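You operate a simulated robot arm through the tools that you are given. There is no shell and no other tool. Be economical: measure what you need, move in short steps, check, and stop when the job is done.

You are at the controls of a simulated robot arm. One attempt, no reset.

Task
Turn the level pointer on the far red drum to 150. Take the red-banded pump lower and leave it on the top of the near blue drum. Put the 60 screen from the top of the trailer bench on the top of the far red drum and the 80 screen on top of the click key there. Open the grey drawer, fetch the grey wiping pad from the yellow mat and set it inside, then shut the drawer. Put the teal can on the grey mat. Do these in any order. Set down upright: red-banded pump lower.

The check looks at the end state, three seconds after you hand in, the way a careful person would. Anything else that was tipped, shoved, dropped, spilled or broken makes it a failure.

Robot
A 6-joint arm with a fingered hand on a trunk, on a base that drives. Base frame: it is fixed to the floor where the robot stands at the start and does not move with it; the origin is under the middle of the robot, x ahead of it, y to its left, z up. Units: mm, rad, N and s.
With the tool pointing down near the work surface it reaches from about 240 to 500 mm from the robot's upright axis, wherever it stands. Its first joint turns from -2.897 to 2.897 rad. Places, roughly: click key [1750, -500, 1000]; drawer [-9600, 5900, 600]; grey drawer [-9500, 5800, 600]; grey mat (42x24 cm) [-6360, 4540, 800]; level pointer on the far red drum [400, 100, 800]; red-banded pump lower [1500, 0, 1000]; screen [1750, -250, 1000]; teal can (7x7x7 cm) [-6900, 3800, 800]; top of the far red drum (22x20 cm) [520, 240, 860]; top of the near blue drum (22x20 cm) [-1200, 20, 860]; wiping pad [-7000, 4000, 750]. Payload 2.3 kg.
Tool frame: the origin (TCP) lies between the finger pads and is the grasp point; the fingertips stand 22 mm ahead of it; z points along the fingers, y is the line along which they close. The gripper opens to 112 mm. The gripper's body begins 60 mm behind the TCP. The gripper is a hand of 3 fingers: y runs from the thumb to the fingers, the wrist lies at [0, 0, -218] in the tool frame, and closing takes about 1.5 s.
Orientation is told as [roll, pitch, yaw] about the base's x, y, z axes, in that order, counted from this pose: with the fingers straight down and closing along the base's y, the tool's x points along the base's -x, its y along +y and its z along -z.

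Tools
- The arm moves only by the tool send_rows. Its argument "rows" is a list of rows, each an object of numbers (a shift or turn left out is 0, a gripper value left out holds the last): "tx", "ty", "tz": the shift along the tool's x, y, z in units of 400 mm (1.0 is 400 mm); "ax", "ay", "az": the turn, a rotation vector about the tool's x, y, z in units of 90 degrees (1.0 is 90 degrees); "fingers": the opening, from 0 (shut) to 1 (fully open). In form: [{"tx": .., "ty": .., "tz": .., "ax": .., "ay": .., "az": .., "fingers": ..}, ...]. A call has 1 to 20 rows; each row is the pose to reach, as a shift and turn from the pose commanded when the call began, along the tool's axes at that moment. A call with a number of a shift or a turn outside -1 to 1 is refused whole. Each row takes 0.2 s and may step no farther than 50 mm and 0.15 rad from the row before; otherwise, or with a gripper value out of range, the whole call is refused. A pose out of reach is approached as far as the arm can. The call stops where the force on the tool passes 40 N (or 10 N more than at its start, if that is more) or the arm is blocked; 0.2 s more then pass. Each finger travels about 72 mm/s and halts on what it meets, pressing with about 21 N; the grip force reading is that of the motor and also rises with nothing between the fingers. The clock runs only during rows and for 0.2 s after the last one: add rows that repeat a pose to give the fingers time. It gives the time, the measured TCP pose, the force on the tool (base axes), the opening and the grip force at its end, in the units of the frame above (readings bear some noise), with the torque about the TCP (base axes, N m) and any sound that the robot's microphone picked up.
- Cameras (640 x 400 px; columns grow to the right, rows downward): "scene" is now at [22.5, 132.3, 1451.8]; the picture's right is [-0.10, -0.99, 0.00], its down [-0.72, 0.08, -0.69] and it looks along [0.69, -0.07, -0.72] (base axes); focal length 251 px, centre (320, 200). "wrist" rides on the gripper at [66, 3, -80] in the tool frame; the picture's right is [-0.05, 1.00, 0.00], its down [-0.77, -0.04, -0.64] and it looks along [-0.64, -0.03, 0.77] (tool axes); focal length 275 px, centre (320, 200). There is no depth. A picture from a camera that has moved, and an enlarged one, comes with that camera's place and axes in the base frame and with its lens.
- get_image(camera): a new picture of that camera. The clock stands still meanwhile.
- lift_body(by): slides the trunk up (or, below 0, down) by that many mm; the arm and the scene camera ride with it, the base frame stays. It gives what a move gives, with no picture.
- drive_base(legs): drives the robot by 1 to 6 legs, each [ahead, left, turn to the left] in mm, mm and rad, along the robot's own axes; the way and the turn of a leg run together, so that a leg with both is an arc; at most 1500 mm and 3.142 rad a leg. The arm and the cameras ride along, it lands a little off, and it stops where it bumps. It gives what a move gives.
- preshape(shape): the hand has 3 fingers and takes this shape, open, in about a second: jaw (thumb against the fingers, like two jaws); tri (thumb and two fingers); tip (a fingertip pinch); poke (one finger out to press); point (the index stretched); flat (the hand flat); cup (the hand cupped); fist (a fist). The gripper value then closes the fingers along that shape, each until it touches; the sizes above hold for jaw. It gives what a move gives, with no picture.
- pan_tilt(pan, tilt): turns the head with the scene camera to pan (to the left, within 2.705 rad either way) and tilt (down, from -0.506 to 1.204), counted from straight ahead of the robot. It gives what a move gives.
- close_up(camera, box): a new picture of the part [left, top, right, bottom] of that camera's present view, enlarged. The clock stands still meanwhile.
- job_done(): hands the job in; it is judged then, once.

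Go step by step. Nothing tells you exact positions but the pictures and the camera data: compare them with the known pose of the tool, close in by small moves and look again before you grip or let go. The budget is 196 turns and 182 pictures, counting those below and the enlarged ones. Unless the task says otherwise, let go and move clear before handing in, and close with one line.

The tools are called after "Call:" by a JSON object that holds its "method" and its "body". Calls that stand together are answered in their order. send_rows: Moves the arm, as the interface text tells. Its arguments: {"type":"object","properties":{"rows":{"type":"array","items":{"type":"object","properties":{"tx":{"type":"number"},"ty":{"type":"number"},"tz":{"type":"number"},"ax":{"type":"number"},"ay":{"type":"number"},"az":{"type":"number"},"fingers":{"type":"number"}}}}},"required":["rows"]} The other tools are called the same way: lift_body (by) slides the trunk up or down; preshape (shape) gives the hand a shape; drive_base (legs) drives the base; pan_tilt (pan, tilt) turns the head that bears the scene camera; get_image (camera) takes a picture; close_up (camera, box) takes an enlarged picture of a part of a camera's view; job_done () hands the job in.

At the start:

```text
time: 0.0
tool_pos: [299.9, 72.5, 1112.0]
orientation: [0.0, 0.001, 0.001]
ft_force: [-0.2, -1.3, 0.1]
moment: [0.02, 0.0, -0.02]
opening: 112.1
gripper_force: 0.1
shape: jaw
trunk travel left (down, up): [-375.0, 215.0]
robot x, y, heading: [2.7, 0.7, 0.002]
head pan, tilt: [-0.105, 0.81]
```

scene: 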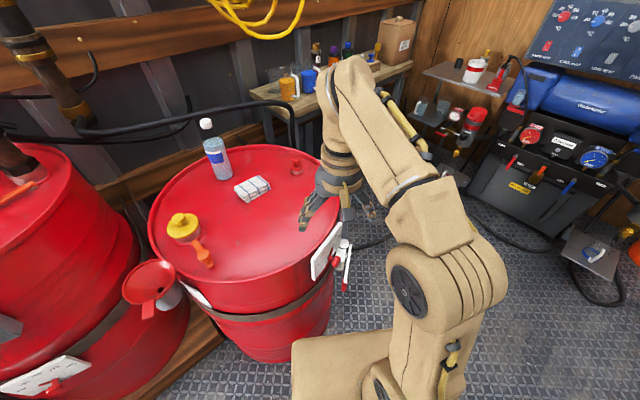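
wrist: 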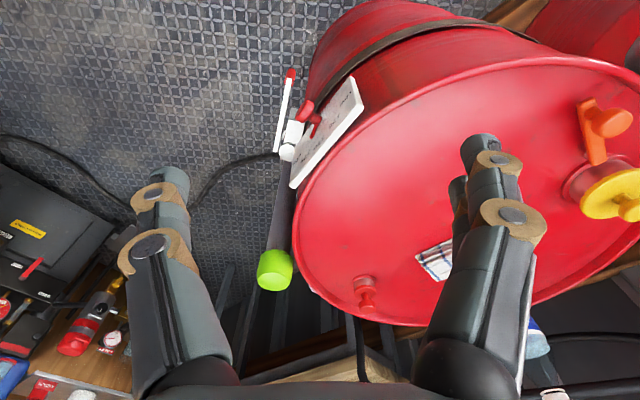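

I see the red drum ahead with a white plate (level scale) on its side, and a bench behind it. I'll look closer at the pointer plate and at the bench.

Call:
{"method": "close_up", "body": {"camera": "scene", "box": [260, 190, 420, 300]}}

Call:
{"method": "close_up", "body": {"camera": "scene", "box": [230, 0, 550, 200]}}

Call:
{"method": "close_up", "body": {"camera": "wrist", "box": [250, 60, 390, 150]}}

```text
3.64 times, centred on (340, 245) of scene
camera zoom: at [22.5, 132.3, 1451.8], right [-0.1, -0.99, 0.0], down [-0.72, 0.08, -0.69], along [0.69, -0.07, -0.72], focal length 914 px, centre (247, 36)
```

zoom: 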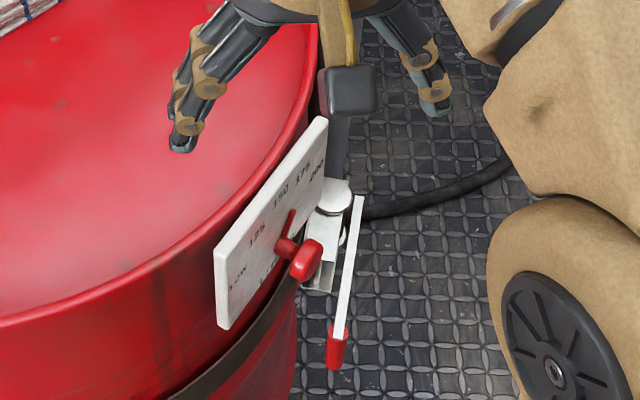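

```text
2.00 times, centred on (390, 100) of scene
camera zoom: at [22.5, 132.3, 1451.8], right [-0.1, -0.99, 0.0], down [-0.72, 0.08, -0.69], along [0.69, -0.07, -0.72], focal length 502 px, centre (180, 400)
```

zoom: 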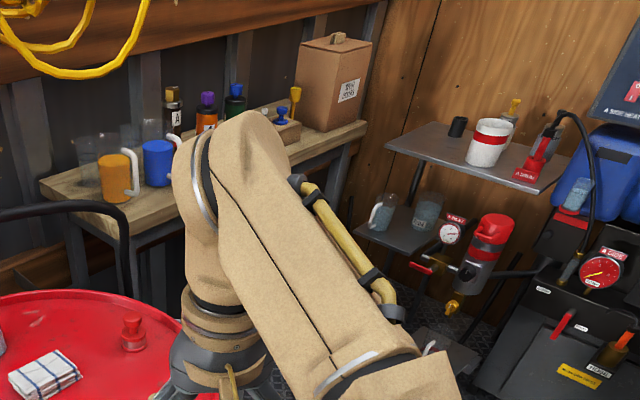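

```text
4.44 times, centred on (320, 105) of wrist
camera zoom: at [232.9, 75.3, 1192.2], right [0.05, 1.0, 0.0], down [0.77, -0.04, 0.64], along [0.64, -0.03, -0.77], focal length 1224 px, centre (320, 622)
```

zoom: 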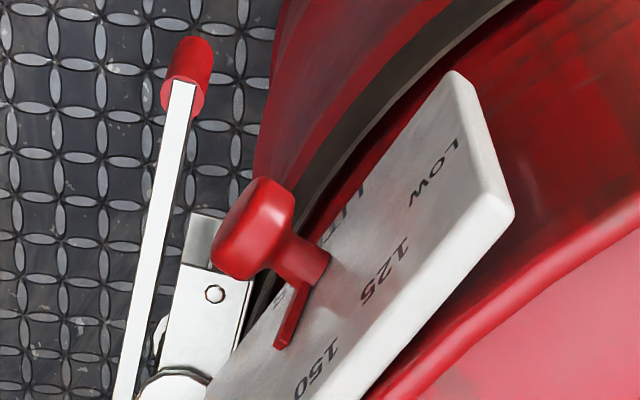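

The pointer is a red knob on a white scale plate; I'll look round with the head to learn the workshop first.

Call:
{"method": "pan_tilt", "body": {"pan": -0.5, "tilt": 0.35}}

Call:
{"method": "get_image", "body": {"camera": "scene"}}

Call:
{"method": "pan_tilt", "body": {"pan": 2.6, "tilt": 0.4}}

Call:
{"method": "get_image", "body": {"camera": "scene"}}

Call:
{"method": "pan_tilt", "body": {"pan": 1.2, "tilt": 0.5}}

Call:
{"method": "get_image", "body": {"camera": "scene"}}

Call:
{"method": "pan_tilt", "body": {"pan": -2.0, "tilt": 0.4}}

Call:
{"method": "get_image", "body": {"camera": "scene"}}

```text
time: 0.9
tool_pos: [300.0, 71.8, 1112.0]
orientation: [-0.001, -0.002, -0.001]
ft_force: [0.4, 0.4, -0.3]
moment: [0.0, -0.02, 0.03]
opening: 112.4
gripper_force: 0.1
shape: jaw
trunk travel left (down, up): [-375.0, 215.0]
robot x, y, heading: [-0.6, 0.4, 0.001]
head pan, tilt: [-0.499, 0.351]
```

```text
176 pictures are left
camera scene: at [24.5, 96.2, 1492.3], right [-0.48, -0.88, 0.0], down [-0.3, 0.16, -0.94], along [0.82, -0.45, -0.34], focal length 251 px, centre (320, 200)
```

scene: 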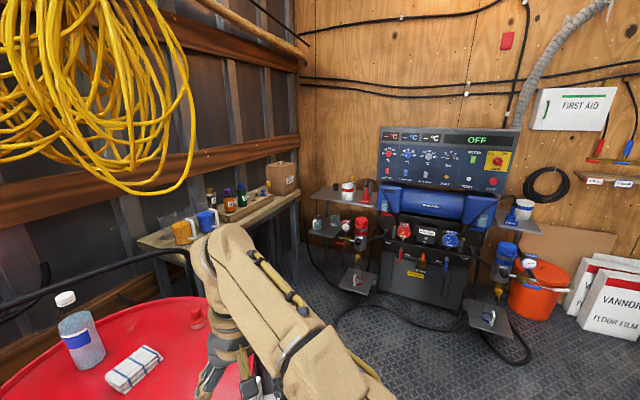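

```text
time: 3.6
tool_pos: [298.9, 72.1, 1112.2]
orientation: [-0.001, 0.0, 0.0]
ft_force: [0.5, 0.1, -0.1]
moment: [-0.04, 0.04, 0.0]
opening: 111.6
gripper_force: 0.0
shape: jaw
trunk travel left (down, up): [-375.0, 215.0]
robot x, y, heading: [-0.9, -0.0, -0.001]
head pan, tilt: [2.601, 0.4]
```

```text
175 pictures are left
camera scene: at [-136.7, 188.5, 1487.8], right [0.52, 0.86, 0.0], down [0.33, -0.2, -0.92], along [-0.79, 0.47, -0.39], focal length 251 px, centre (320, 200)
```

scene: 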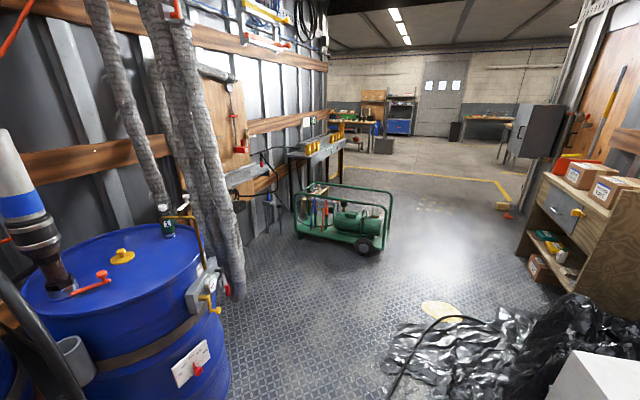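

```text
time: 5.1
tool_pos: [299.2, 73.2, 1111.8]
orientation: [-0.001, -0.001, -0.002]
ft_force: [0.0, -0.2, 0.1]
moment: [-0.03, 0.03, -0.01]
opening: 111.9
gripper_force: 0.2
shape: jaw
trunk travel left (down, up): [-375.0, 215.0]
robot x, y, heading: [-1.4, 3.2, 0.001]
head pan, tilt: [1.201, 0.499]
```

```text
174 pictures are left
camera scene: at [-24.4, 225.6, 1478.6], right [0.93, -0.36, 0.0], down [-0.17, -0.45, -0.88], along [0.32, 0.82, -0.48], focal length 251 px, centre (320, 200)
```

scene: 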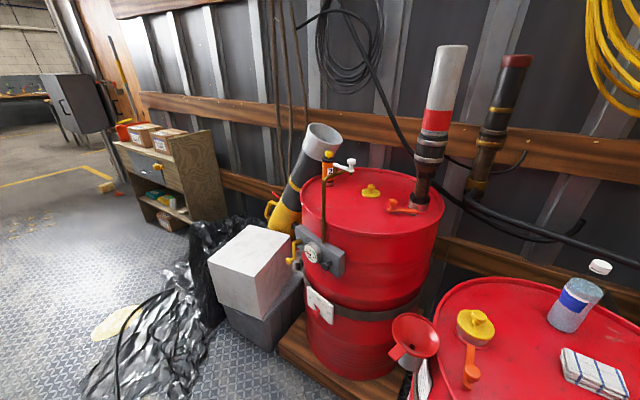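

```text
time: 7.8
tool_pos: [299.8, 72.1, 1110.8]
orientation: [0.0, -0.001, 0.0]
ft_force: [-0.5, 0.2, 0.5]
moment: [-0.02, -0.04, -0.01]
opening: 111.7
gripper_force: 0.0
shape: jaw
trunk travel left (down, up): [-375.0, 215.0]
robot x, y, heading: [2.0, 3.8, 0.003]
head pan, tilt: [-2.0, 0.4]
```

```text
173 pictures are left
camera scene: at [-95.8, 56.5, 1487.8], right [-0.91, 0.42, 0.0], down [0.16, 0.35, -0.92], along [-0.38, -0.84, -0.39], focal length 251 px, centre (320, 200)
```

scene: 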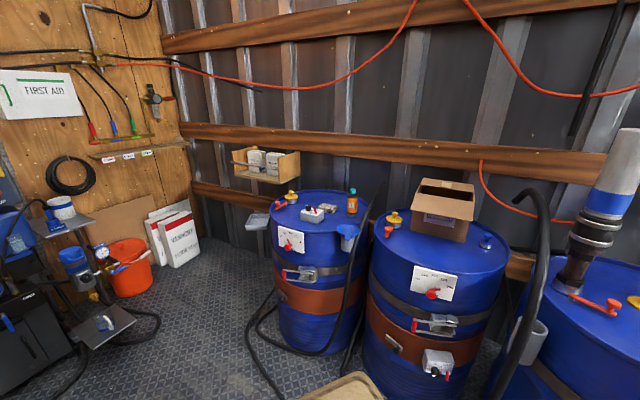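

I see the pump‑fitted blue drum behind-left, drums around, and the bench ahead. I'll move to face the level plate squarely (plate near [430,80,800], facing about [-0.5,-0.87]) and look at it.

Call:
{"method": "drive_base", "body": {"legs": [[0, -420, 0], [150, 0, 0], [0, 0, 1.05]]}}

Call:
{"method": "pan_tilt", "body": {"pan": 0.0, "tilt": 0.8}}

Call:
{"method": "get_image", "body": {"camera": "scene"}}

Call:
{"method": "get_image", "body": {"camera": "wrist"}}

```text
time: 14.1
tool_pos: [234.9, -132.9, 1111.3]
orientation: [0.002, 0.002, 1.057]
ft_force: [-0.5, -0.6, 0.5]
moment: [-0.03, 0.04, -0.02]
opening: 111.8
gripper_force: 0.0
shape: jaw
trunk travel left (down, up): [-375.0, 215.0]
robot x, y, heading: [151.4, -429.7, 1.058]
head pan, tilt: [-2.0, 0.4]
```

```text
time: 16.1
tool_pos: [235.1, -131.6, 1110.8]
orientation: [0.001, 0.0, 1.056]
ft_force: [0.1, 0.1, 0.4]
moment: [-0.03, -0.04, 0.01]
opening: 112.0
gripper_force: 0.1
shape: jaw
trunk travel left (down, up): [-375.0, 215.0]
robot x, y, heading: [150.4, -427.2, 1.057]
head pan, tilt: [0.0, 0.799]
```

```text
172 pictures are left
camera scene: at [41.5, -341.5, 1452.7], right [0.87, -0.49, 0.0], down [-0.35, -0.62, -0.7], along [0.34, 0.61, -0.72], focal length 251 px, centre (320, 200)
```

scene: 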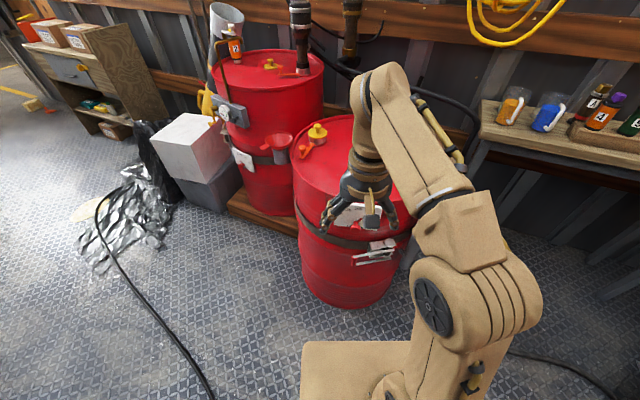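

```text
171 pictures are left
camera wrist: at [200.2, -188.5, 1192.2], right [-0.85, 0.53, 0.0], down [0.41, 0.65, 0.64], along [0.34, 0.54, -0.77], focal length 275 px, centre (320, 200)
```

wrist: 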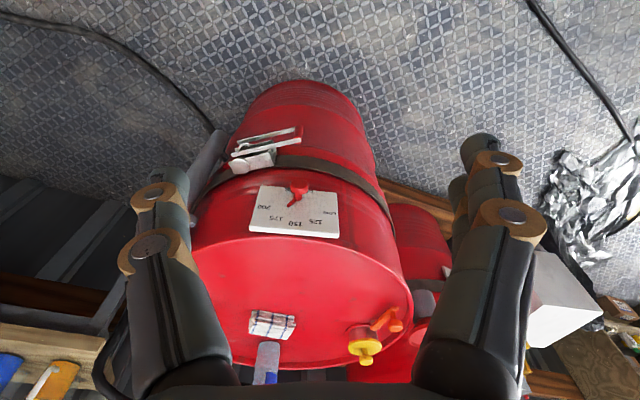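

The plate is visible in the wrist view; zooming in.

Call:
{"method": "close_up", "body": {"camera": "wrist", "box": [230, 170, 350, 245]}}

Call:
{"method": "close_up", "body": {"camera": "scene", "box": [300, 180, 420, 255]}}

```text
5.33 times, centred on (290, 208) of wrist
camera zoom: at [200.2, -188.5, 1192.2], right [-0.85, 0.53, 0.0], down [0.41, 0.65, 0.64], along [0.34, 0.54, -0.77], focal length 1468 px, centre (480, 160)
```

zoom: 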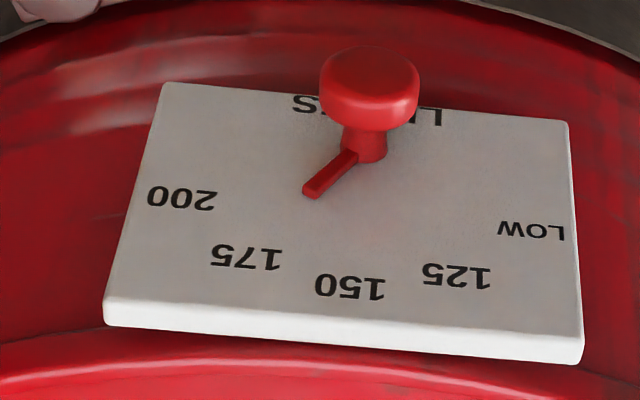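

```text
5.33 times, centred on (360, 218) of scene
camera zoom: at [41.5, -341.5, 1452.7], right [0.87, -0.49, 0.0], down [-0.35, -0.62, -0.7], along [0.34, 0.61, -0.72], focal length 1340 px, centre (107, 107)
```

zoom: 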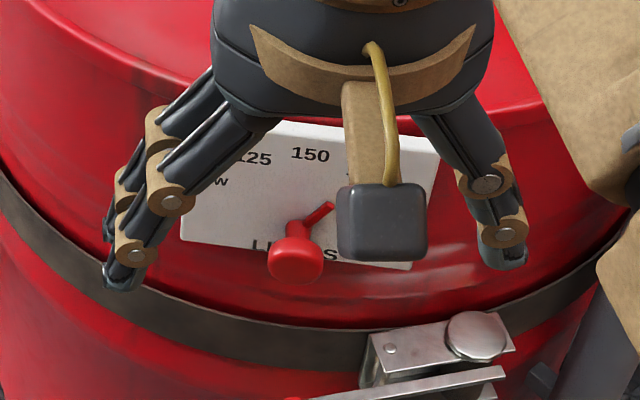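

The pointer stands near 180 and 150 is straight up, so it must turn about 50° counter‑clockwise. I'll back off a bit and level the hand toward the plate, still high above the drum.

Call:
{"method": "drive_base", "body": {"legs": [[-120, 0, 0]]}}

Call:
{"method": "send_rows", "body": {"rows": [{"tx": -0.05, "ay": -0.083}, {"tx": -0.1, "ay": -0.167}, {"tx": -0.15, "ay": -0.25}, {"tx": -0.2, "ay": -0.333}, {"tx": -0.25, "ay": -0.417}, {"tx": -0.3, "ay": -0.5}, {"tx": -0.35, "ay": -0.583}, {"tx": -0.4, "ay": -0.667}, {"tx": -0.45, "ay": -0.75}, {"tx": -0.5, "ay": -0.833}, {"tx": -0.55, "ay": -0.917}, {"tx": -0.6, "ay": -1.0}]}}

Call:
{"method": "get_image", "body": {"camera": "wrist"}}

Call:
{"method": "get_image", "body": {"camera": "scene"}}

```text
time: 17.3
tool_pos: [177.2, -238.5, 1110.7]
orientation: [0.0, -0.004, 1.053]
ft_force: [0.3, 0.1, -0.4]
moment: [-0.01, -0.03, -0.02]
opening: 111.9
gripper_force: 0.1
shape: jaw
trunk travel left (down, up): [-375.0, 215.0]
robot x, y, heading: [92.4, -532.8, 1.057]
head pan, tilt: [0.0, 0.799]
```

```text
time: 19.9
tool_pos: [281.8, -20.4, 1122.3]
orientation: [0.054, -1.568, 0.995]
ft_force: [-0.1, 0.1, -0.1]
moment: [-0.03, -0.02, -0.02]
opening: 111.8
gripper_force: 0.1
shape: jaw
out of reach, approached as far as the arm can: row 10, 12
trunk travel left (down, up): [-375.0, 215.0]
robot x, y, heading: [93.6, -534.2, 1.051]
head pan, tilt: [0.0, 0.799]
```

```text
168 pictures are left
camera wrist: at [239.6, -88.8, 1056.4], right [-0.87, 0.5, 0.05], down [-0.28, -0.57, 0.77], along [0.41, 0.66, 0.63], focal length 275 px, centre (320, 200)
```

wrist: 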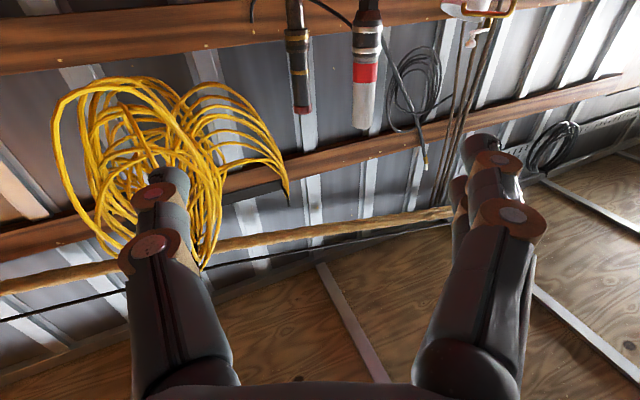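

```text
167 pictures are left
camera scene: at [-18.2, -445.7, 1452.6], right [0.87, -0.49, 0.0], down [-0.35, -0.62, -0.7], along [0.34, 0.61, -0.72], focal length 251 px, centre (320, 200)
```

scene: 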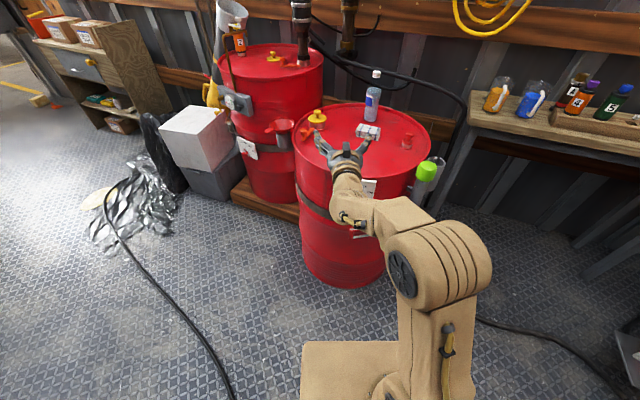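

The hand is level but its camera looks up. I'll pull back slightly and roll the hand so the camera sits on top and looks down at the plate.

Call:
{"method": "send_rows", "body": {"rows": [{"tz": -0.06, "az": 0.09}, {"tz": -0.12, "az": 0.18}, {"tz": -0.12, "az": 0.27}, {"tz": -0.12, "az": 0.36}, {"tz": -0.12, "az": 0.45}, {"tz": -0.12, "az": 0.54}, {"tz": -0.12, "az": 0.63}, {"tz": -0.12, "az": 0.72}, {"tz": -0.12, "az": 0.81}, {"tz": -0.12, "az": 0.9}, {"tz": -0.12, "az": 0.99}]}}

Call:
{"method": "send_rows", "body": {"rows": [{"az": 0.09}, {"az": 0.18}, {"az": 0.27}, {"az": 0.36}, {"az": 0.45}, {"az": 0.54}, {"az": 0.63}, {"az": 0.72}, {"az": 0.81}, {"az": 0.9}, {"az": 0.99}]}}

Call:
{"method": "get_image", "body": {"camera": "wrist"}}

```text
time: 22.3
tool_pos: [259.7, -63.6, 1121.0]
orientation: [1.568, -0.012, -0.518]
ft_force: [0.0, 0.2, 0.9]
moment: [-0.02, -0.01, 0.02]
opening: 111.9
gripper_force: 0.1
shape: jaw
trunk travel left (down, up): [-375.0, 215.0]
robot x, y, heading: [92.3, -533.8, 1.053]
head pan, tilt: [0.0, 0.799]
```

```text
time: 24.7
tool_pos: [232.2, -70.5, 1257.4]
orientation: [0.784, 1.514, -1.309]
ft_force: [-0.5, -0.4, -0.3]
moment: [0.0, 0.01, 0.01]
opening: 111.9
gripper_force: 0.0
shape: jaw
out of reach, approached as far as the arm can: row 4, 5, 6, 7, 8, 9, 10, 11
trunk travel left (down, up): [-375.0, 215.0]
robot x, y, heading: [94.6, -531.9, 1.056]
head pan, tilt: [0.0, 0.799]
```

```text
166 pictures are left
camera wrist: at [193.5, -138.5, 1327.8], right [0.87, -0.5, -0.01], down [-0.34, -0.57, -0.75], along [0.37, 0.65, -0.67], focal length 275 px, centre (320, 200)
```

wrist: 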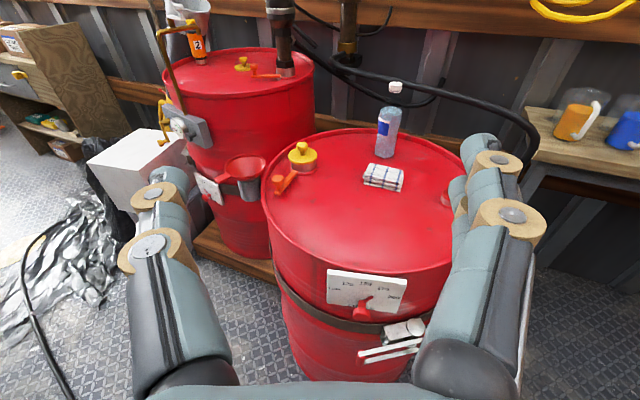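

Rolling fully put the arm at its limit; a quarter roll was fine and puts the camera at the left side. I'll go back to that and lower the trunk to knob height.

Call:
{"method": "send_rows", "body": {"rows": [{"az": -0.09}, {"az": -0.18}, {"az": -0.27}, {"az": -0.36}, {"az": -0.45}, {"az": -0.54}, {"az": -0.63}, {"az": -0.72}, {"az": -0.81}, {"az": -0.9}, {"az": -0.99}]}}

Call:
{"method": "lift_body", "body": {"by": -200}}

Call:
{"method": "get_image", "body": {"camera": "wrist"}}

Call:
{"method": "get_image", "body": {"camera": "scene"}}

```text
time: 27.1
tool_pos: [228.1, -71.2, 1257.7]
orientation: [1.569, -0.018, -0.517]
ft_force: [-1.2, -0.2, -0.1]
moment: [-0.02, -0.02, 0.03]
opening: 112.0
gripper_force: 0.1
shape: jaw
trunk travel left (down, up): [-375.0, 215.0]
robot x, y, heading: [92.7, -533.6, 1.053]
head pan, tilt: [0.0, 0.799]
```

```text
time: 29.3
tool_pos: [228.2, -71.7, 1056.1]
orientation: [1.569, -0.018, -0.516]
ft_force: [-0.2, -0.3, 0.1]
moment: [-0.01, -0.02, 0.02]
opening: 111.9
gripper_force: 0.0
shape: jaw
trunk travel left (down, up): [-175.0, 415.0]
robot x, y, heading: [92.4, -535.8, 1.053]
head pan, tilt: [0.0, 0.799]
```

```text
165 pictures are left
camera wrist: at [130.7, -108.0, 1059.3], right [0.03, -0.02, 1.0], down [0.36, -0.93, -0.02], along [0.93, 0.36, -0.02], focal length 275 px, centre (320, 200)
```

wrist: 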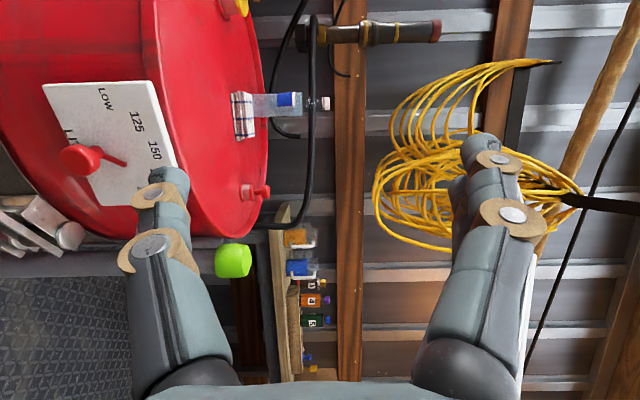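

```text
164 pictures are left
camera scene: at [-17.8, -446.3, 1252.7], right [0.87, -0.49, 0.0], down [-0.35, -0.62, -0.7], along [0.34, 0.61, -0.72], focal length 251 px, centre (320, 200)
```

scene: 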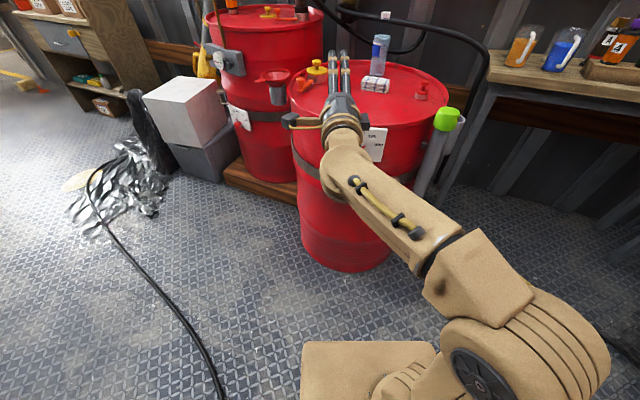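

I can see the plate and knob from the left-hand camera; a close-up will let me measure them.

Call:
{"method": "close_up", "body": {"camera": "wrist", "box": [0, 60, 240, 210]}}

Call:
{"method": "close_up", "body": {"camera": "scene", "box": [280, 60, 440, 160]}}

```text
2.67 times, centred on (120, 135) of wrist
camera zoom: at [130.7, -108.0, 1059.3], right [0.03, -0.02, 1.0], down [0.36, -0.93, -0.02], along [0.93, 0.36, -0.02], focal length 734 px, centre (853, 373)
```

zoom: 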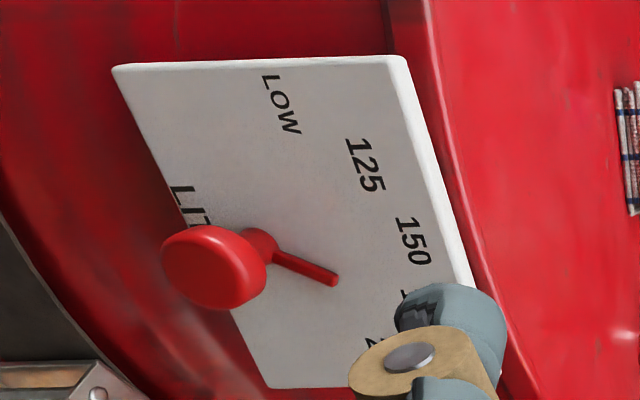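

```text
4.00 times, centred on (360, 110) of scene
camera zoom: at [-17.8, -446.3, 1252.7], right [0.87, -0.49, 0.0], down [-0.35, -0.62, -0.7], along [0.34, 0.61, -0.72], focal length 1005 px, centre (160, 560)
```

zoom: 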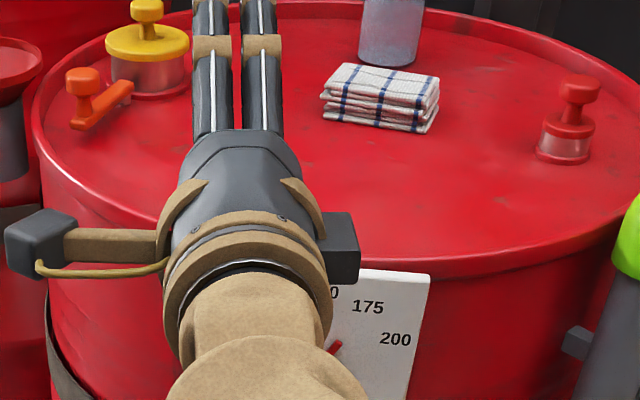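

From several views I place the pointer pivot at about [406,70,791], plate facing [-0.63,-0.77]. I'll turn and shift the base so the hand is square to it, then lower.

Call:
{"method": "drive_base", "body": {"legs": [[90, 14, 0], [0, 0, -0.167]]}}

Call:
{"method": "lift_body", "body": {"by": -170}}

Call:
{"method": "get_image", "body": {"camera": "wrist"}}

```text
time: 31.0
tool_pos: [333.4, -15.8, 1056.7]
orientation: [1.571, -0.014, -0.682]
ft_force: [-0.1, -1.0, -0.1]
moment: [0.0, 0.0, 0.0]
opening: 111.7
gripper_force: 0.0
shape: jaw
trunk travel left (down, up): [-175.0, 415.0]
robot x, y, heading: [123.1, -452.1, 0.895]
head pan, tilt: [0.0, 0.799]
```

```text
time: 33.0
tool_pos: [333.4, -14.9, 887.9]
orientation: [1.57, -0.017, -0.68]
ft_force: [0.7, -0.4, -0.3]
moment: [0.0, 0.03, 0.03]
opening: 112.1
gripper_force: 0.1
shape: jaw
trunk travel left (down, up): [-5.0, 585.0]
robot x, y, heading: [124.2, -450.7, 0.891]
head pan, tilt: [0.0, 0.799]
```

```text
161 pictures are left
camera wrist: at [231.2, -36.3, 889.3], right [0.02, -0.02, 1.0], down [0.2, -0.98, -0.02], along [0.98, 0.2, -0.02], focal length 275 px, centre (320, 200)
```

wrist: 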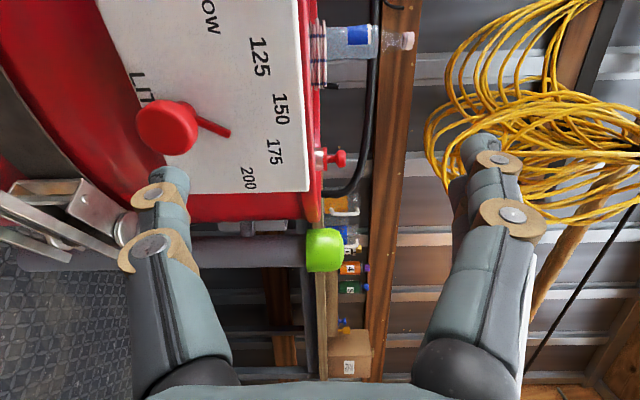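

Aligned; the knob lies a bit below the hand. Lowering the arm by 80 mm and re-measuring.

Call:
{"method": "send_rows", "body": {"rows": [{"ty": -0.1}, {"ty": -0.2}]}}

Call:
{"method": "get_image", "body": {"camera": "wrist"}}

```text
time: 33.5
tool_pos: [335.2, -15.7, 805.8]
orientation: [1.572, -0.016, -0.679]
ft_force: [-1.0, 0.1, 0.3]
moment: [0.03, 0.0, 0.02]
opening: 111.7
gripper_force: 0.0
shape: jaw
trunk travel left (down, up): [-5.0, 585.0]
robot x, y, heading: [122.5, -447.3, 0.892]
head pan, tilt: [0.0, 0.799]
```

```text
160 pictures are left
camera wrist: at [232.8, -36.9, 808.9], right [0.02, -0.02, 1.0], down [0.2, -0.98, -0.02], along [0.98, 0.2, -0.02], focal length 275 px, centre (320, 200)
```

wrist: 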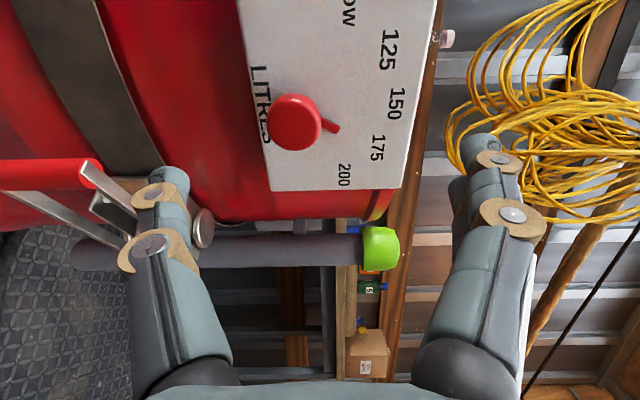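

The knob centre measures about [398,49,789] with its plate 26 mm behind. I'll advance with fingers open around it and check.

Call:
{"method": "send_rows", "body": {"rows": [{"tx": -0.02, "ty": -0.0425, "tz": 0.0}, {"tx": -0.02, "ty": -0.0425, "tz": 0.06}, {"tx": -0.02, "ty": -0.0425, "tz": 0.12}, {"tx": -0.02, "ty": -0.0425, "tz": 0.16}, {"tx": -0.02, "ty": -0.0425, "tz": 0.19}]}}

Call:
{"method": "get_image", "body": {"camera": "wrist"}}

```text
time: 34.8
tool_pos: [388.8, 37.8, 789.7]
orientation: [1.571, -0.017, -0.682]
ft_force: [0.1, 0.2, -0.5]
moment: [0.0, -0.01, -0.04]
opening: 112.0
gripper_force: 0.0
shape: jaw
trunk travel left (down, up): [-5.0, 585.0]
robot x, y, heading: [123.8, -453.5, 0.892]
head pan, tilt: [0.0, 0.799]
```

```text
159 pictures are left
camera wrist: at [286.7, 16.8, 792.5], right [0.02, -0.02, 1.0], down [0.2, -0.98, -0.02], along [0.98, 0.2, -0.02], focal length 275 px, centre (320, 200)
```

wrist: 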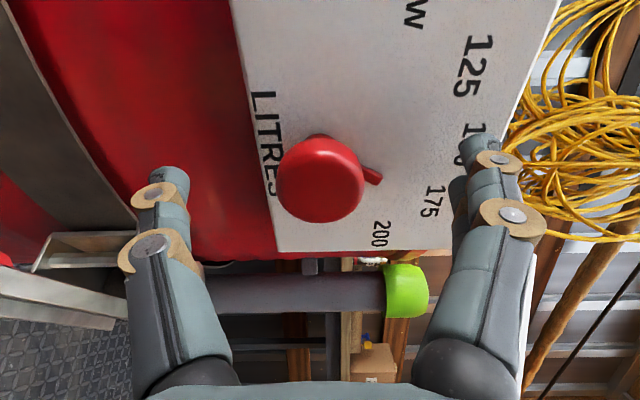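

The knob sits centred between the fingers and about 17 mm ahead of the TCP. I'll advance 11 mm, close, and look.

Call:
{"method": "send_rows", "body": {"rows": [{"tx": -0.007, "tz": 0.027}, {"tx": -0.007, "tz": 0.027, "fingers": 0.0}, {"tx": -0.007, "tz": 0.027}, {"tx": -0.007, "tz": 0.027}, {"tx": -0.007, "tz": 0.027}, {"tx": -0.007, "tz": 0.027}, {"tx": -0.007, "tz": 0.027}, {"tx": -0.007, "tz": 0.027}]}}

Call:
{"method": "get_image", "body": {"camera": "wrist"}}

```text
time: 36.5
tool_pos: [398.0, 42.8, 789.9]
orientation: [1.572, -0.015, -0.681]
ft_force: [-2.0, -3.4, -1.1]
moment: [0.26, -0.23, -0.08]
opening: 27.6
gripper_force: 21.1
shape: jaw
trunk travel left (down, up): [-5.0, 585.0]
robot x, y, heading: [121.8, -451.0, 0.89]
head pan, tilt: [0.0, 0.799]
```

```text
158 pictures are left
camera wrist: at [295.6, 23.1, 792.0], right [0.02, -0.02, 1.0], down [0.2, -0.98, -0.02], along [0.98, 0.2, -0.02], focal length 275 px, centre (320, 200)
```

wrist: 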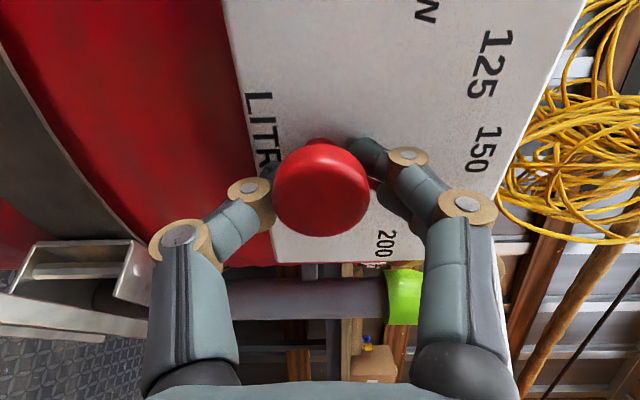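

Gripped on the knob (27.6 mm). Turning it counter‑clockwise by 40°.

Call:
{"method": "send_rows", "body": {"rows": [{"az": -0.05}, {"az": -0.1}, {"az": -0.15}, {"az": -0.2}, {"az": -0.25}, {"az": -0.3}, {"az": -0.35}, {"az": -0.4}, {"az": -0.44}, {"az": -0.44}]}}

Call:
{"method": "get_image", "body": {"camera": "wrist"}}

```text
time: 38.8
tool_pos: [397.4, 42.5, 791.3]
orientation: [1.573, -0.707, -0.682]
ft_force: [2.9, 2.0, 11.9]
moment: [0.42, -0.23, 0.13]
opening: 26.8
gripper_force: 21.6
shape: jaw
trunk travel left (down, up): [-5.0, 585.0]
robot x, y, heading: [122.3, -450.6, 0.892]
head pan, tilt: [0.0, 0.799]
```

```text
157 pictures are left
camera wrist: at [306.3, 13.8, 750.5], right [-0.48, 0.38, 0.79], down [0.07, -0.88, 0.47], along [0.88, 0.28, 0.39], focal length 275 px, centre (320, 200)
```

wrist: 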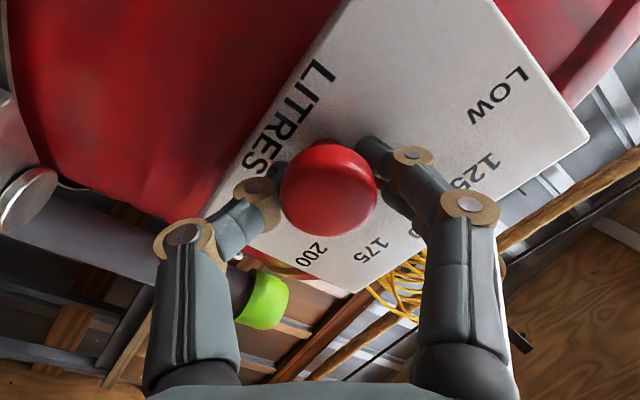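

Turned without trouble. Releasing and backing off to read the pointer.

Call:
{"method": "send_rows", "body": {"rows": [{"fingers": 1.0}, {"fingers": 1.0}, {"fingers": 1.0}, {"fingers": 1.0}, {"fingers": 1.0}, {"fingers": 1.0}, {"tz": -0.06}, {"tz": -0.12}, {"tz": -0.18}]}}

Call:
{"method": "close_up", "body": {"camera": "wrist", "box": [160, 0, 480, 200]}}

Call:
{"method": "get_image", "body": {"camera": "scene"}}

```text
time: 40.8
tool_pos: [353.5, -11.6, 788.5]
orientation: [1.571, -0.707, -0.679]
ft_force: [0.3, -0.1, -0.8]
moment: [0.0, 0.01, 0.02]
opening: 112.1
gripper_force: 0.0
shape: jaw
trunk travel left (down, up): [-5.0, 585.0]
robot x, y, heading: [124.1, -449.8, 0.891]
head pan, tilt: [0.0, 0.799]
```

```text
2.00 times, centred on (320, 100) of wrist
camera zoom: at [261.0, -41.3, 748.2], right [-0.48, 0.39, 0.79], down [0.07, -0.88, 0.47], along [0.88, 0.28, 0.39], focal length 551 px, centre (320, 400)
```

zoom: 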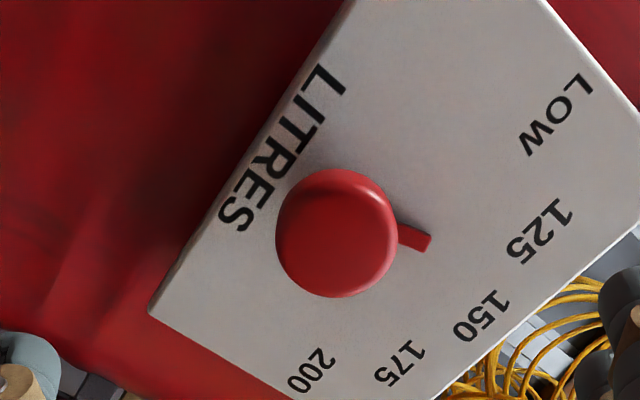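

```text
155 pictures are left
camera scene: at [29.7, -345.2, 1082.7], right [0.78, -0.63, 0.0], down [-0.45, -0.56, -0.7], along [0.44, 0.54, -0.72], focal length 251 px, centre (320, 200)
```

scene: 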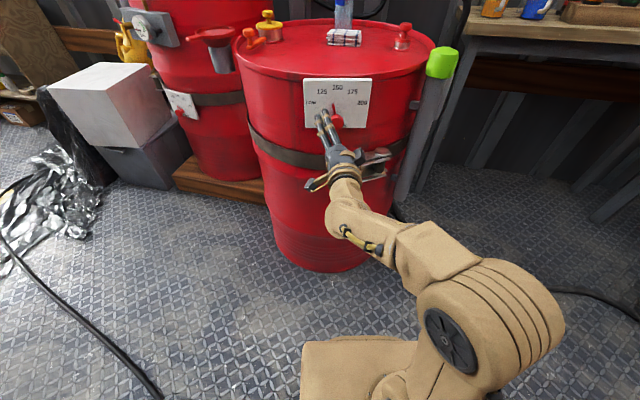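

The scene camera now sees the plate face-on; zooming there.

Call:
{"method": "close_up", "body": {"camera": "scene", "box": [290, 70, 386, 130]}}

```text
6.67 times, centred on (338, 100) of scene
camera zoom: at [29.7, -345.2, 1082.7], right [0.78, -0.63, 0.0], down [-0.45, -0.56, -0.7], along [0.44, 0.54, -0.72], focal length 1675 px, centre (200, 867)
```

zoom: 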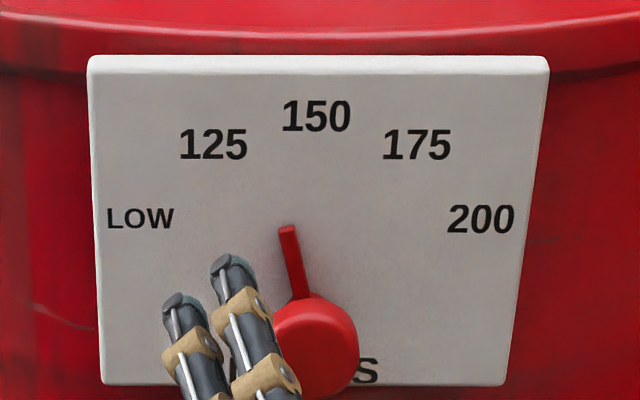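

The pointer overshot about 16° left of 150. Re-gripping and turning back 16° clockwise.

Call:
{"method": "send_rows", "body": {"rows": [{"tz": 0.06}, {"tz": 0.12}, {"tz": 0.18}, {"tz": 0.18, "fingers": 0.0}, {"tz": 0.18}, {"tz": 0.18}, {"tz": 0.18}, {"tz": 0.18}, {"tz": 0.18}, {"tz": 0.18}, {"tz": 0.18, "az": 0.05}, {"tz": 0.18, "az": 0.1}, {"tz": 0.18, "az": 0.15}, {"tz": 0.18, "az": 0.18}, {"tz": 0.18, "az": 0.18}]}}

Call:
{"method": "send_rows", "body": {"rows": [{"fingers": 1.0}, {"fingers": 1.0}, {"fingers": 1.0}, {"fingers": 1.0}, {"fingers": 1.0}, {"fingers": 1.0}, {"tz": -0.06}, {"tz": -0.12}, {"tz": -0.18}]}}

Call:
{"method": "close_up", "body": {"camera": "scene", "box": [290, 70, 386, 130]}}

```text
time: 44.0
tool_pos: [396.7, 42.8, 789.6]
orientation: [1.572, -0.423, -0.681]
ft_force: [-11.3, 1.0, 8.2]
moment: [0.41, -0.32, 0.29]
opening: 28.8
gripper_force: 21.5
shape: jaw
trunk travel left (down, up): [-5.0, 585.0]
robot x, y, heading: [123.2, -450.6, 0.887]
head pan, tilt: [0.0, 0.799]
```

```text
time: 44.6
tool_pos: [395.2, 41.1, 789.3]
orientation: [1.57, -0.424, -0.68]
ft_force: [-21.3, -26.7, -10.3]
moment: [0.71, -0.61, 0.16]
opening: 94.6
gripper_force: 0.0
shape: jaw
trunk travel left (down, up): [-5.0, 585.0]
robot x, y, heading: [122.9, -450.1, 0.894]
head pan, tilt: [0.0, 0.799]
stopped in row 3: the force on the tool passed its limit at 43 N (the readings are from after the stop); the commanded pose is now the measured one
```

```text
6.67 times, centred on (338, 100) of scene
camera zoom: at [26.2, -349.5, 1082.5], right [0.78, -0.63, 0.0], down [-0.45, -0.56, -0.7], along [0.44, 0.54, -0.71], focal length 1675 px, centre (200, 867)
```

zoom: 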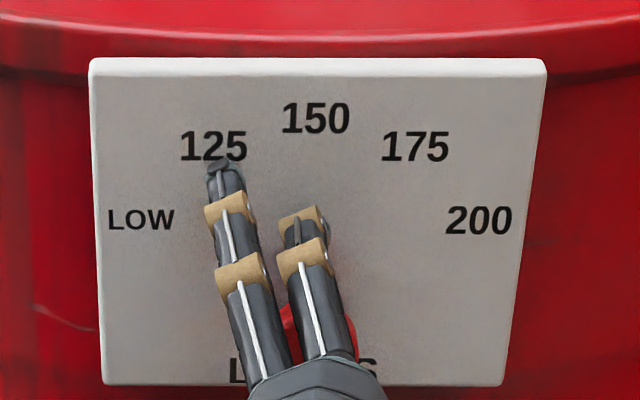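

A finger pressed the plate as it opened. Backing straight off now.

Call:
{"method": "send_rows", "body": {"rows": [{"tz": -0.02, "fingers": 0.85}, {"tz": -0.06}, {"tz": -0.12, "fingers": 1.0}, {"tz": -0.18}, {"tz": -0.24}]}}

Call:
{"method": "close_up", "body": {"camera": "scene", "box": [290, 70, 386, 130]}}

```text
time: 45.8
tool_pos: [337.0, -31.5, 789.8]
orientation: [1.566, -0.425, -0.679]
ft_force: [0.1, 0.4, -0.7]
moment: [-0.02, 0.02, -0.03]
opening: 112.0
gripper_force: 0.0
shape: jaw
trunk travel left (down, up): [-5.0, 585.0]
robot x, y, heading: [125.3, -448.1, 0.89]
head pan, tilt: [0.0, 0.799]
```

```text
6.67 times, centred on (338, 100) of scene
camera zoom: at [29.5, -345.7, 1082.7], right [0.78, -0.63, 0.0], down [-0.45, -0.56, -0.7], along [0.44, 0.54, -0.72], focal length 1675 px, centre (200, 867)
```

zoom: 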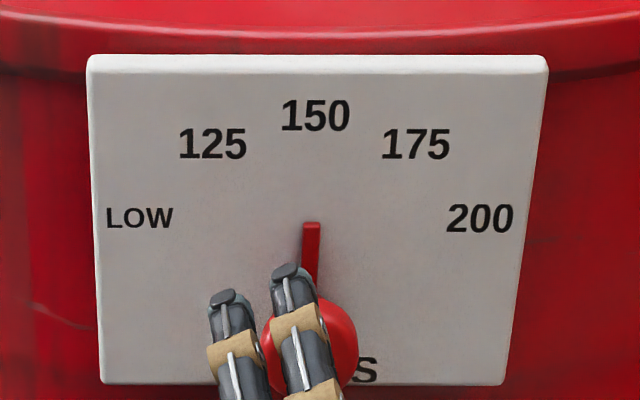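

The pointer now stands at 150. I'll raise the trunk, unroll the hand, and bring it back to pointing down while backing off.

Call:
{"method": "lift_body", "body": {"by": 370}}

Call:
{"method": "send_rows", "body": {"rows": [{"az": -0.09}, {"az": -0.18}, {"az": -0.27}, {"az": -0.36}, {"az": -0.45}, {"az": -0.54}, {"az": -0.63}, {"az": -0.73}]}}

Call:
{"method": "send_rows", "body": {"rows": [{"tz": -0.05, "ay": 0.083}, {"tz": -0.1, "ay": 0.167}, {"tz": -0.15, "ay": 0.25}, {"tz": -0.2, "ay": 0.333}, {"tz": -0.25, "ay": 0.417}, {"tz": -0.3, "ay": 0.5}, {"tz": -0.34, "ay": 0.583}, {"tz": -0.37, "ay": 0.667}, {"tz": -0.4, "ay": 0.75}, {"tz": -0.42, "ay": 0.833}, {"tz": -0.43, "ay": 0.917}, {"tz": -0.44, "ay": 1.0}]}}

Call:
{"method": "pan_tilt", "body": {"pan": -1.2, "tilt": 0.4}}

Call:
{"method": "get_image", "body": {"camera": "scene"}}

```text
time: 49.4
tool_pos: [337.5, -30.4, 1158.9]
orientation: [1.567, -0.423, -0.679]
ft_force: [-0.3, -0.4, 0.2]
moment: [0.0, -0.02, -0.01]
opening: 112.2
gripper_force: 0.1
shape: jaw
trunk travel left (down, up): [-375.0, 215.0]
robot x, y, heading: [122.6, -449.6, 0.887]
head pan, tilt: [0.0, 0.799]
```

```text
refused: row 8 steps farther than a row can; nothing moved
```

```text
time: 52.0
tool_pos: [231.2, -158.4, 1171.4]
orientation: [1.185, 0.017, 0.826]
ft_force: [-3.8, -7.2, -4.6]
moment: [0.44, 0.03, -0.54]
opening: 111.7
gripper_force: 0.0
shape: jaw
out of reach, approached as far as the arm can: row 2, 3, 4, 5, 6, 7, 8, 9, 10
trunk travel left (down, up): [-375.0, 215.0]
robot x, y, heading: [121.7, -451.4, 0.89]
head pan, tilt: [0.0, 0.799]
```

```text
time: 53.4
tool_pos: [233.8, -157.0, 1173.7]
orientation: [1.192, 0.022, 0.815]
ft_force: [0.6, 0.4, 0.1]
moment: [-0.02, 0.02, 0.02]
opening: 112.2
gripper_force: 0.0
shape: jaw
trunk travel left (down, up): [-375.0, 215.0]
robot x, y, heading: [118.1, -454.8, 0.894]
head pan, tilt: [-1.201, 0.4]
```

```text
151 pictures are left
camera scene: at [67.0, -436.7, 1487.8], right [-0.3, -0.95, 0.0], down [-0.37, 0.12, -0.92], along [0.88, -0.28, -0.39], focal length 251 px, centre (320, 200)
```

scene: 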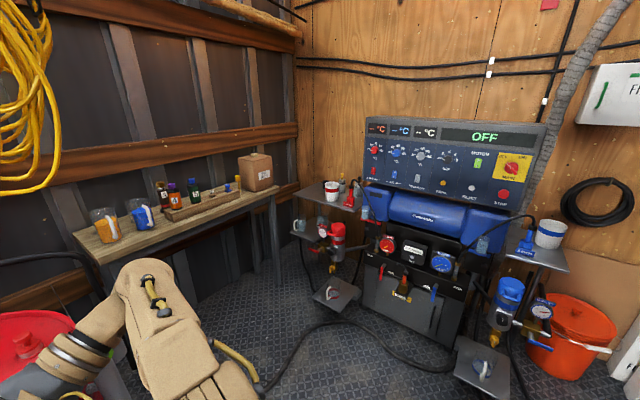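

One call was refused and the next moved on a rolled hand, leaving the tool pointing left; nothing was touched. I'll turn it down about its x axis.

Call:
{"method": "send_rows", "body": {"rows": [{"ax": 0.085}, {"ax": 0.17}, {"ax": 0.255}, {"ax": 0.34}, {"ax": 0.425}, {"ax": 0.51}, {"ax": 0.595}, {"ax": 0.68}, {"ax": 0.757}]}}

Call:
{"method": "close_up", "body": {"camera": "scene", "box": [70, 140, 390, 340]}}

Call:
{"method": "close_up", "body": {"camera": "scene", "box": [290, 140, 550, 302]}}

```text
time: 55.4
tool_pos: [287.1, -200.7, 1147.7]
orientation: [-0.043, 0.005, 0.895]
ft_force: [0.8, -1.0, -0.1]
moment: [0.03, 0.07, -0.02]
opening: 111.7
gripper_force: 0.0
shape: jaw
out of reach, approached as far as the arm can: row 7, 8, 9
trunk travel left (down, up): [-375.0, 215.0]
robot x, y, heading: [123.5, -447.8, 0.893]
head pan, tilt: [-1.201, 0.4]
```

```text
2.00 times, centred on (230, 240) of scene
camera zoom: at [69.6, -437.2, 1487.9], right [-0.31, -0.95, 0.0], down [-0.37, 0.12, -0.92], along [0.88, -0.28, -0.39], focal length 502 px, centre (500, 120)
```

zoom: 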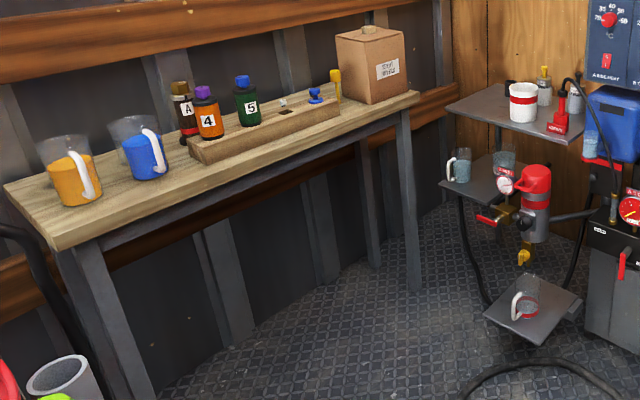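

```text
2.46 times, centred on (420, 221) of scene
camera zoom: at [69.6, -437.2, 1487.9], right [-0.31, -0.95, 0.0], down [-0.37, 0.12, -0.92], along [0.88, -0.28, -0.39], focal length 618 px, centre (74, 148)
```

zoom: 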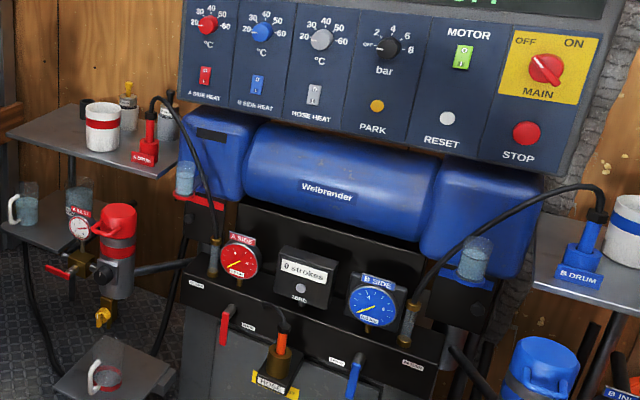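

The wooden bench runs slantwise with mugs, bottles, a small wooden block holding parts, and a carton. I'll drive over to face it and look closer.

Call:
{"method": "drive_base", "body": {"legs": [[0, 0, -0.228], [560, -620, 0]]}}

Call:
{"method": "pan_tilt", "body": {"pan": 0.3, "tilt": 0.5}}

Call:
{"method": "get_image", "body": {"camera": "scene"}}

Call:
{"method": "get_image", "body": {"camera": "wrist"}}

```text
time: 60.6
tool_pos: [1153.2, -385.0, 1146.7]
orientation: [-0.043, 0.004, 0.673]
ft_force: [0.1, 0.0, -0.3]
moment: [-0.01, 0.03, 0.02]
opening: 112.3
gripper_force: 0.0
shape: jaw
trunk travel left (down, up): [-375.0, 215.0]
robot x, y, heading: [940.1, -588.4, 0.675]
head pan, tilt: [-1.201, 0.4]
```

```text
time: 62.2
tool_pos: [1153.3, -384.9, 1146.1]
orientation: [-0.042, 0.007, 0.672]
ft_force: [-0.5, 0.0, -0.5]
moment: [0.0, -0.01, 0.01]
opening: 112.1
gripper_force: 0.2
shape: jaw
trunk travel left (down, up): [-375.0, 215.0]
robot x, y, heading: [940.4, -593.1, 0.667]
head pan, tilt: [0.3, 0.499]
```

```text
148 pictures are left
camera scene: at [860.5, -444.1, 1478.7], right [0.82, -0.57, 0.0], down [-0.27, -0.39, -0.88], along [0.5, 0.72, -0.48], focal length 251 px, centre (320, 200)
```

scene: 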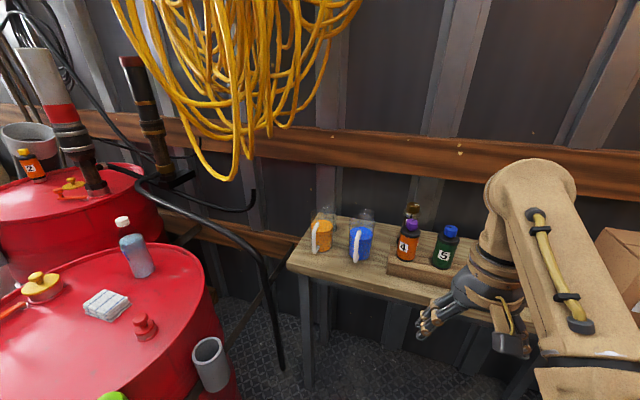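

```text
147 pictures are left
camera wrist: at [1097.3, -419.7, 1227.8], right [-0.59, 0.81, -0.04], down [0.61, 0.47, 0.63], along [0.53, 0.35, -0.77], focal length 275 px, centre (320, 200)
```

wrist: 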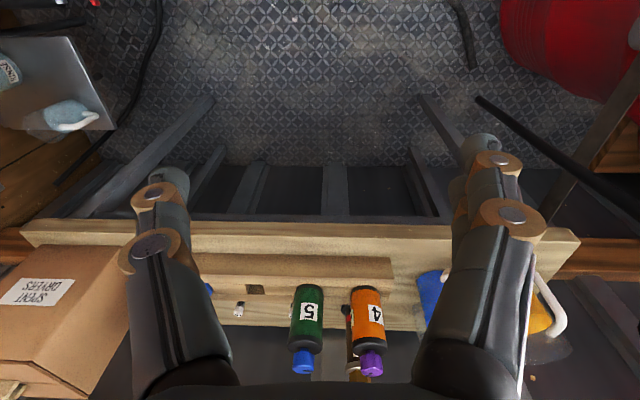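

Now facing the bench; bottles 4 and 5 stand around [1445,-87,995]. Zooming in.

Call:
{"method": "close_up", "body": {"camera": "scene", "box": [290, 180, 490, 305]}}

Call:
{"method": "close_up", "body": {"camera": "wrist", "box": [190, 220, 430, 370]}}

```text
3.20 times, centred on (390, 242) of scene
camera zoom: at [860.5, -444.1, 1478.7], right [0.82, -0.57, 0.0], down [-0.27, -0.39, -0.88], along [0.5, 0.72, -0.48], focal length 804 px, centre (96, 64)
```

zoom: 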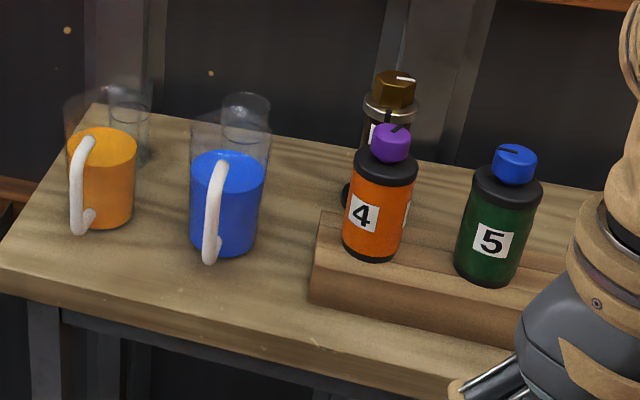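

```text
2.67 times, centred on (310, 295) of wrist
camera zoom: at [1097.3, -419.7, 1227.8], right [-0.59, 0.81, -0.04], down [0.61, 0.47, 0.63], along [0.53, 0.35, -0.77], focal length 734 px, centre (347, -53)
```

zoom: 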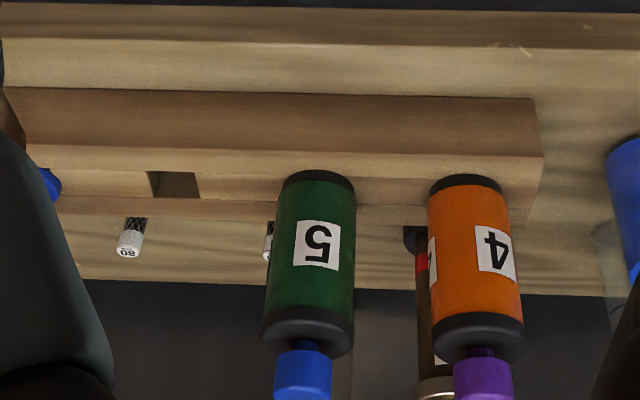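

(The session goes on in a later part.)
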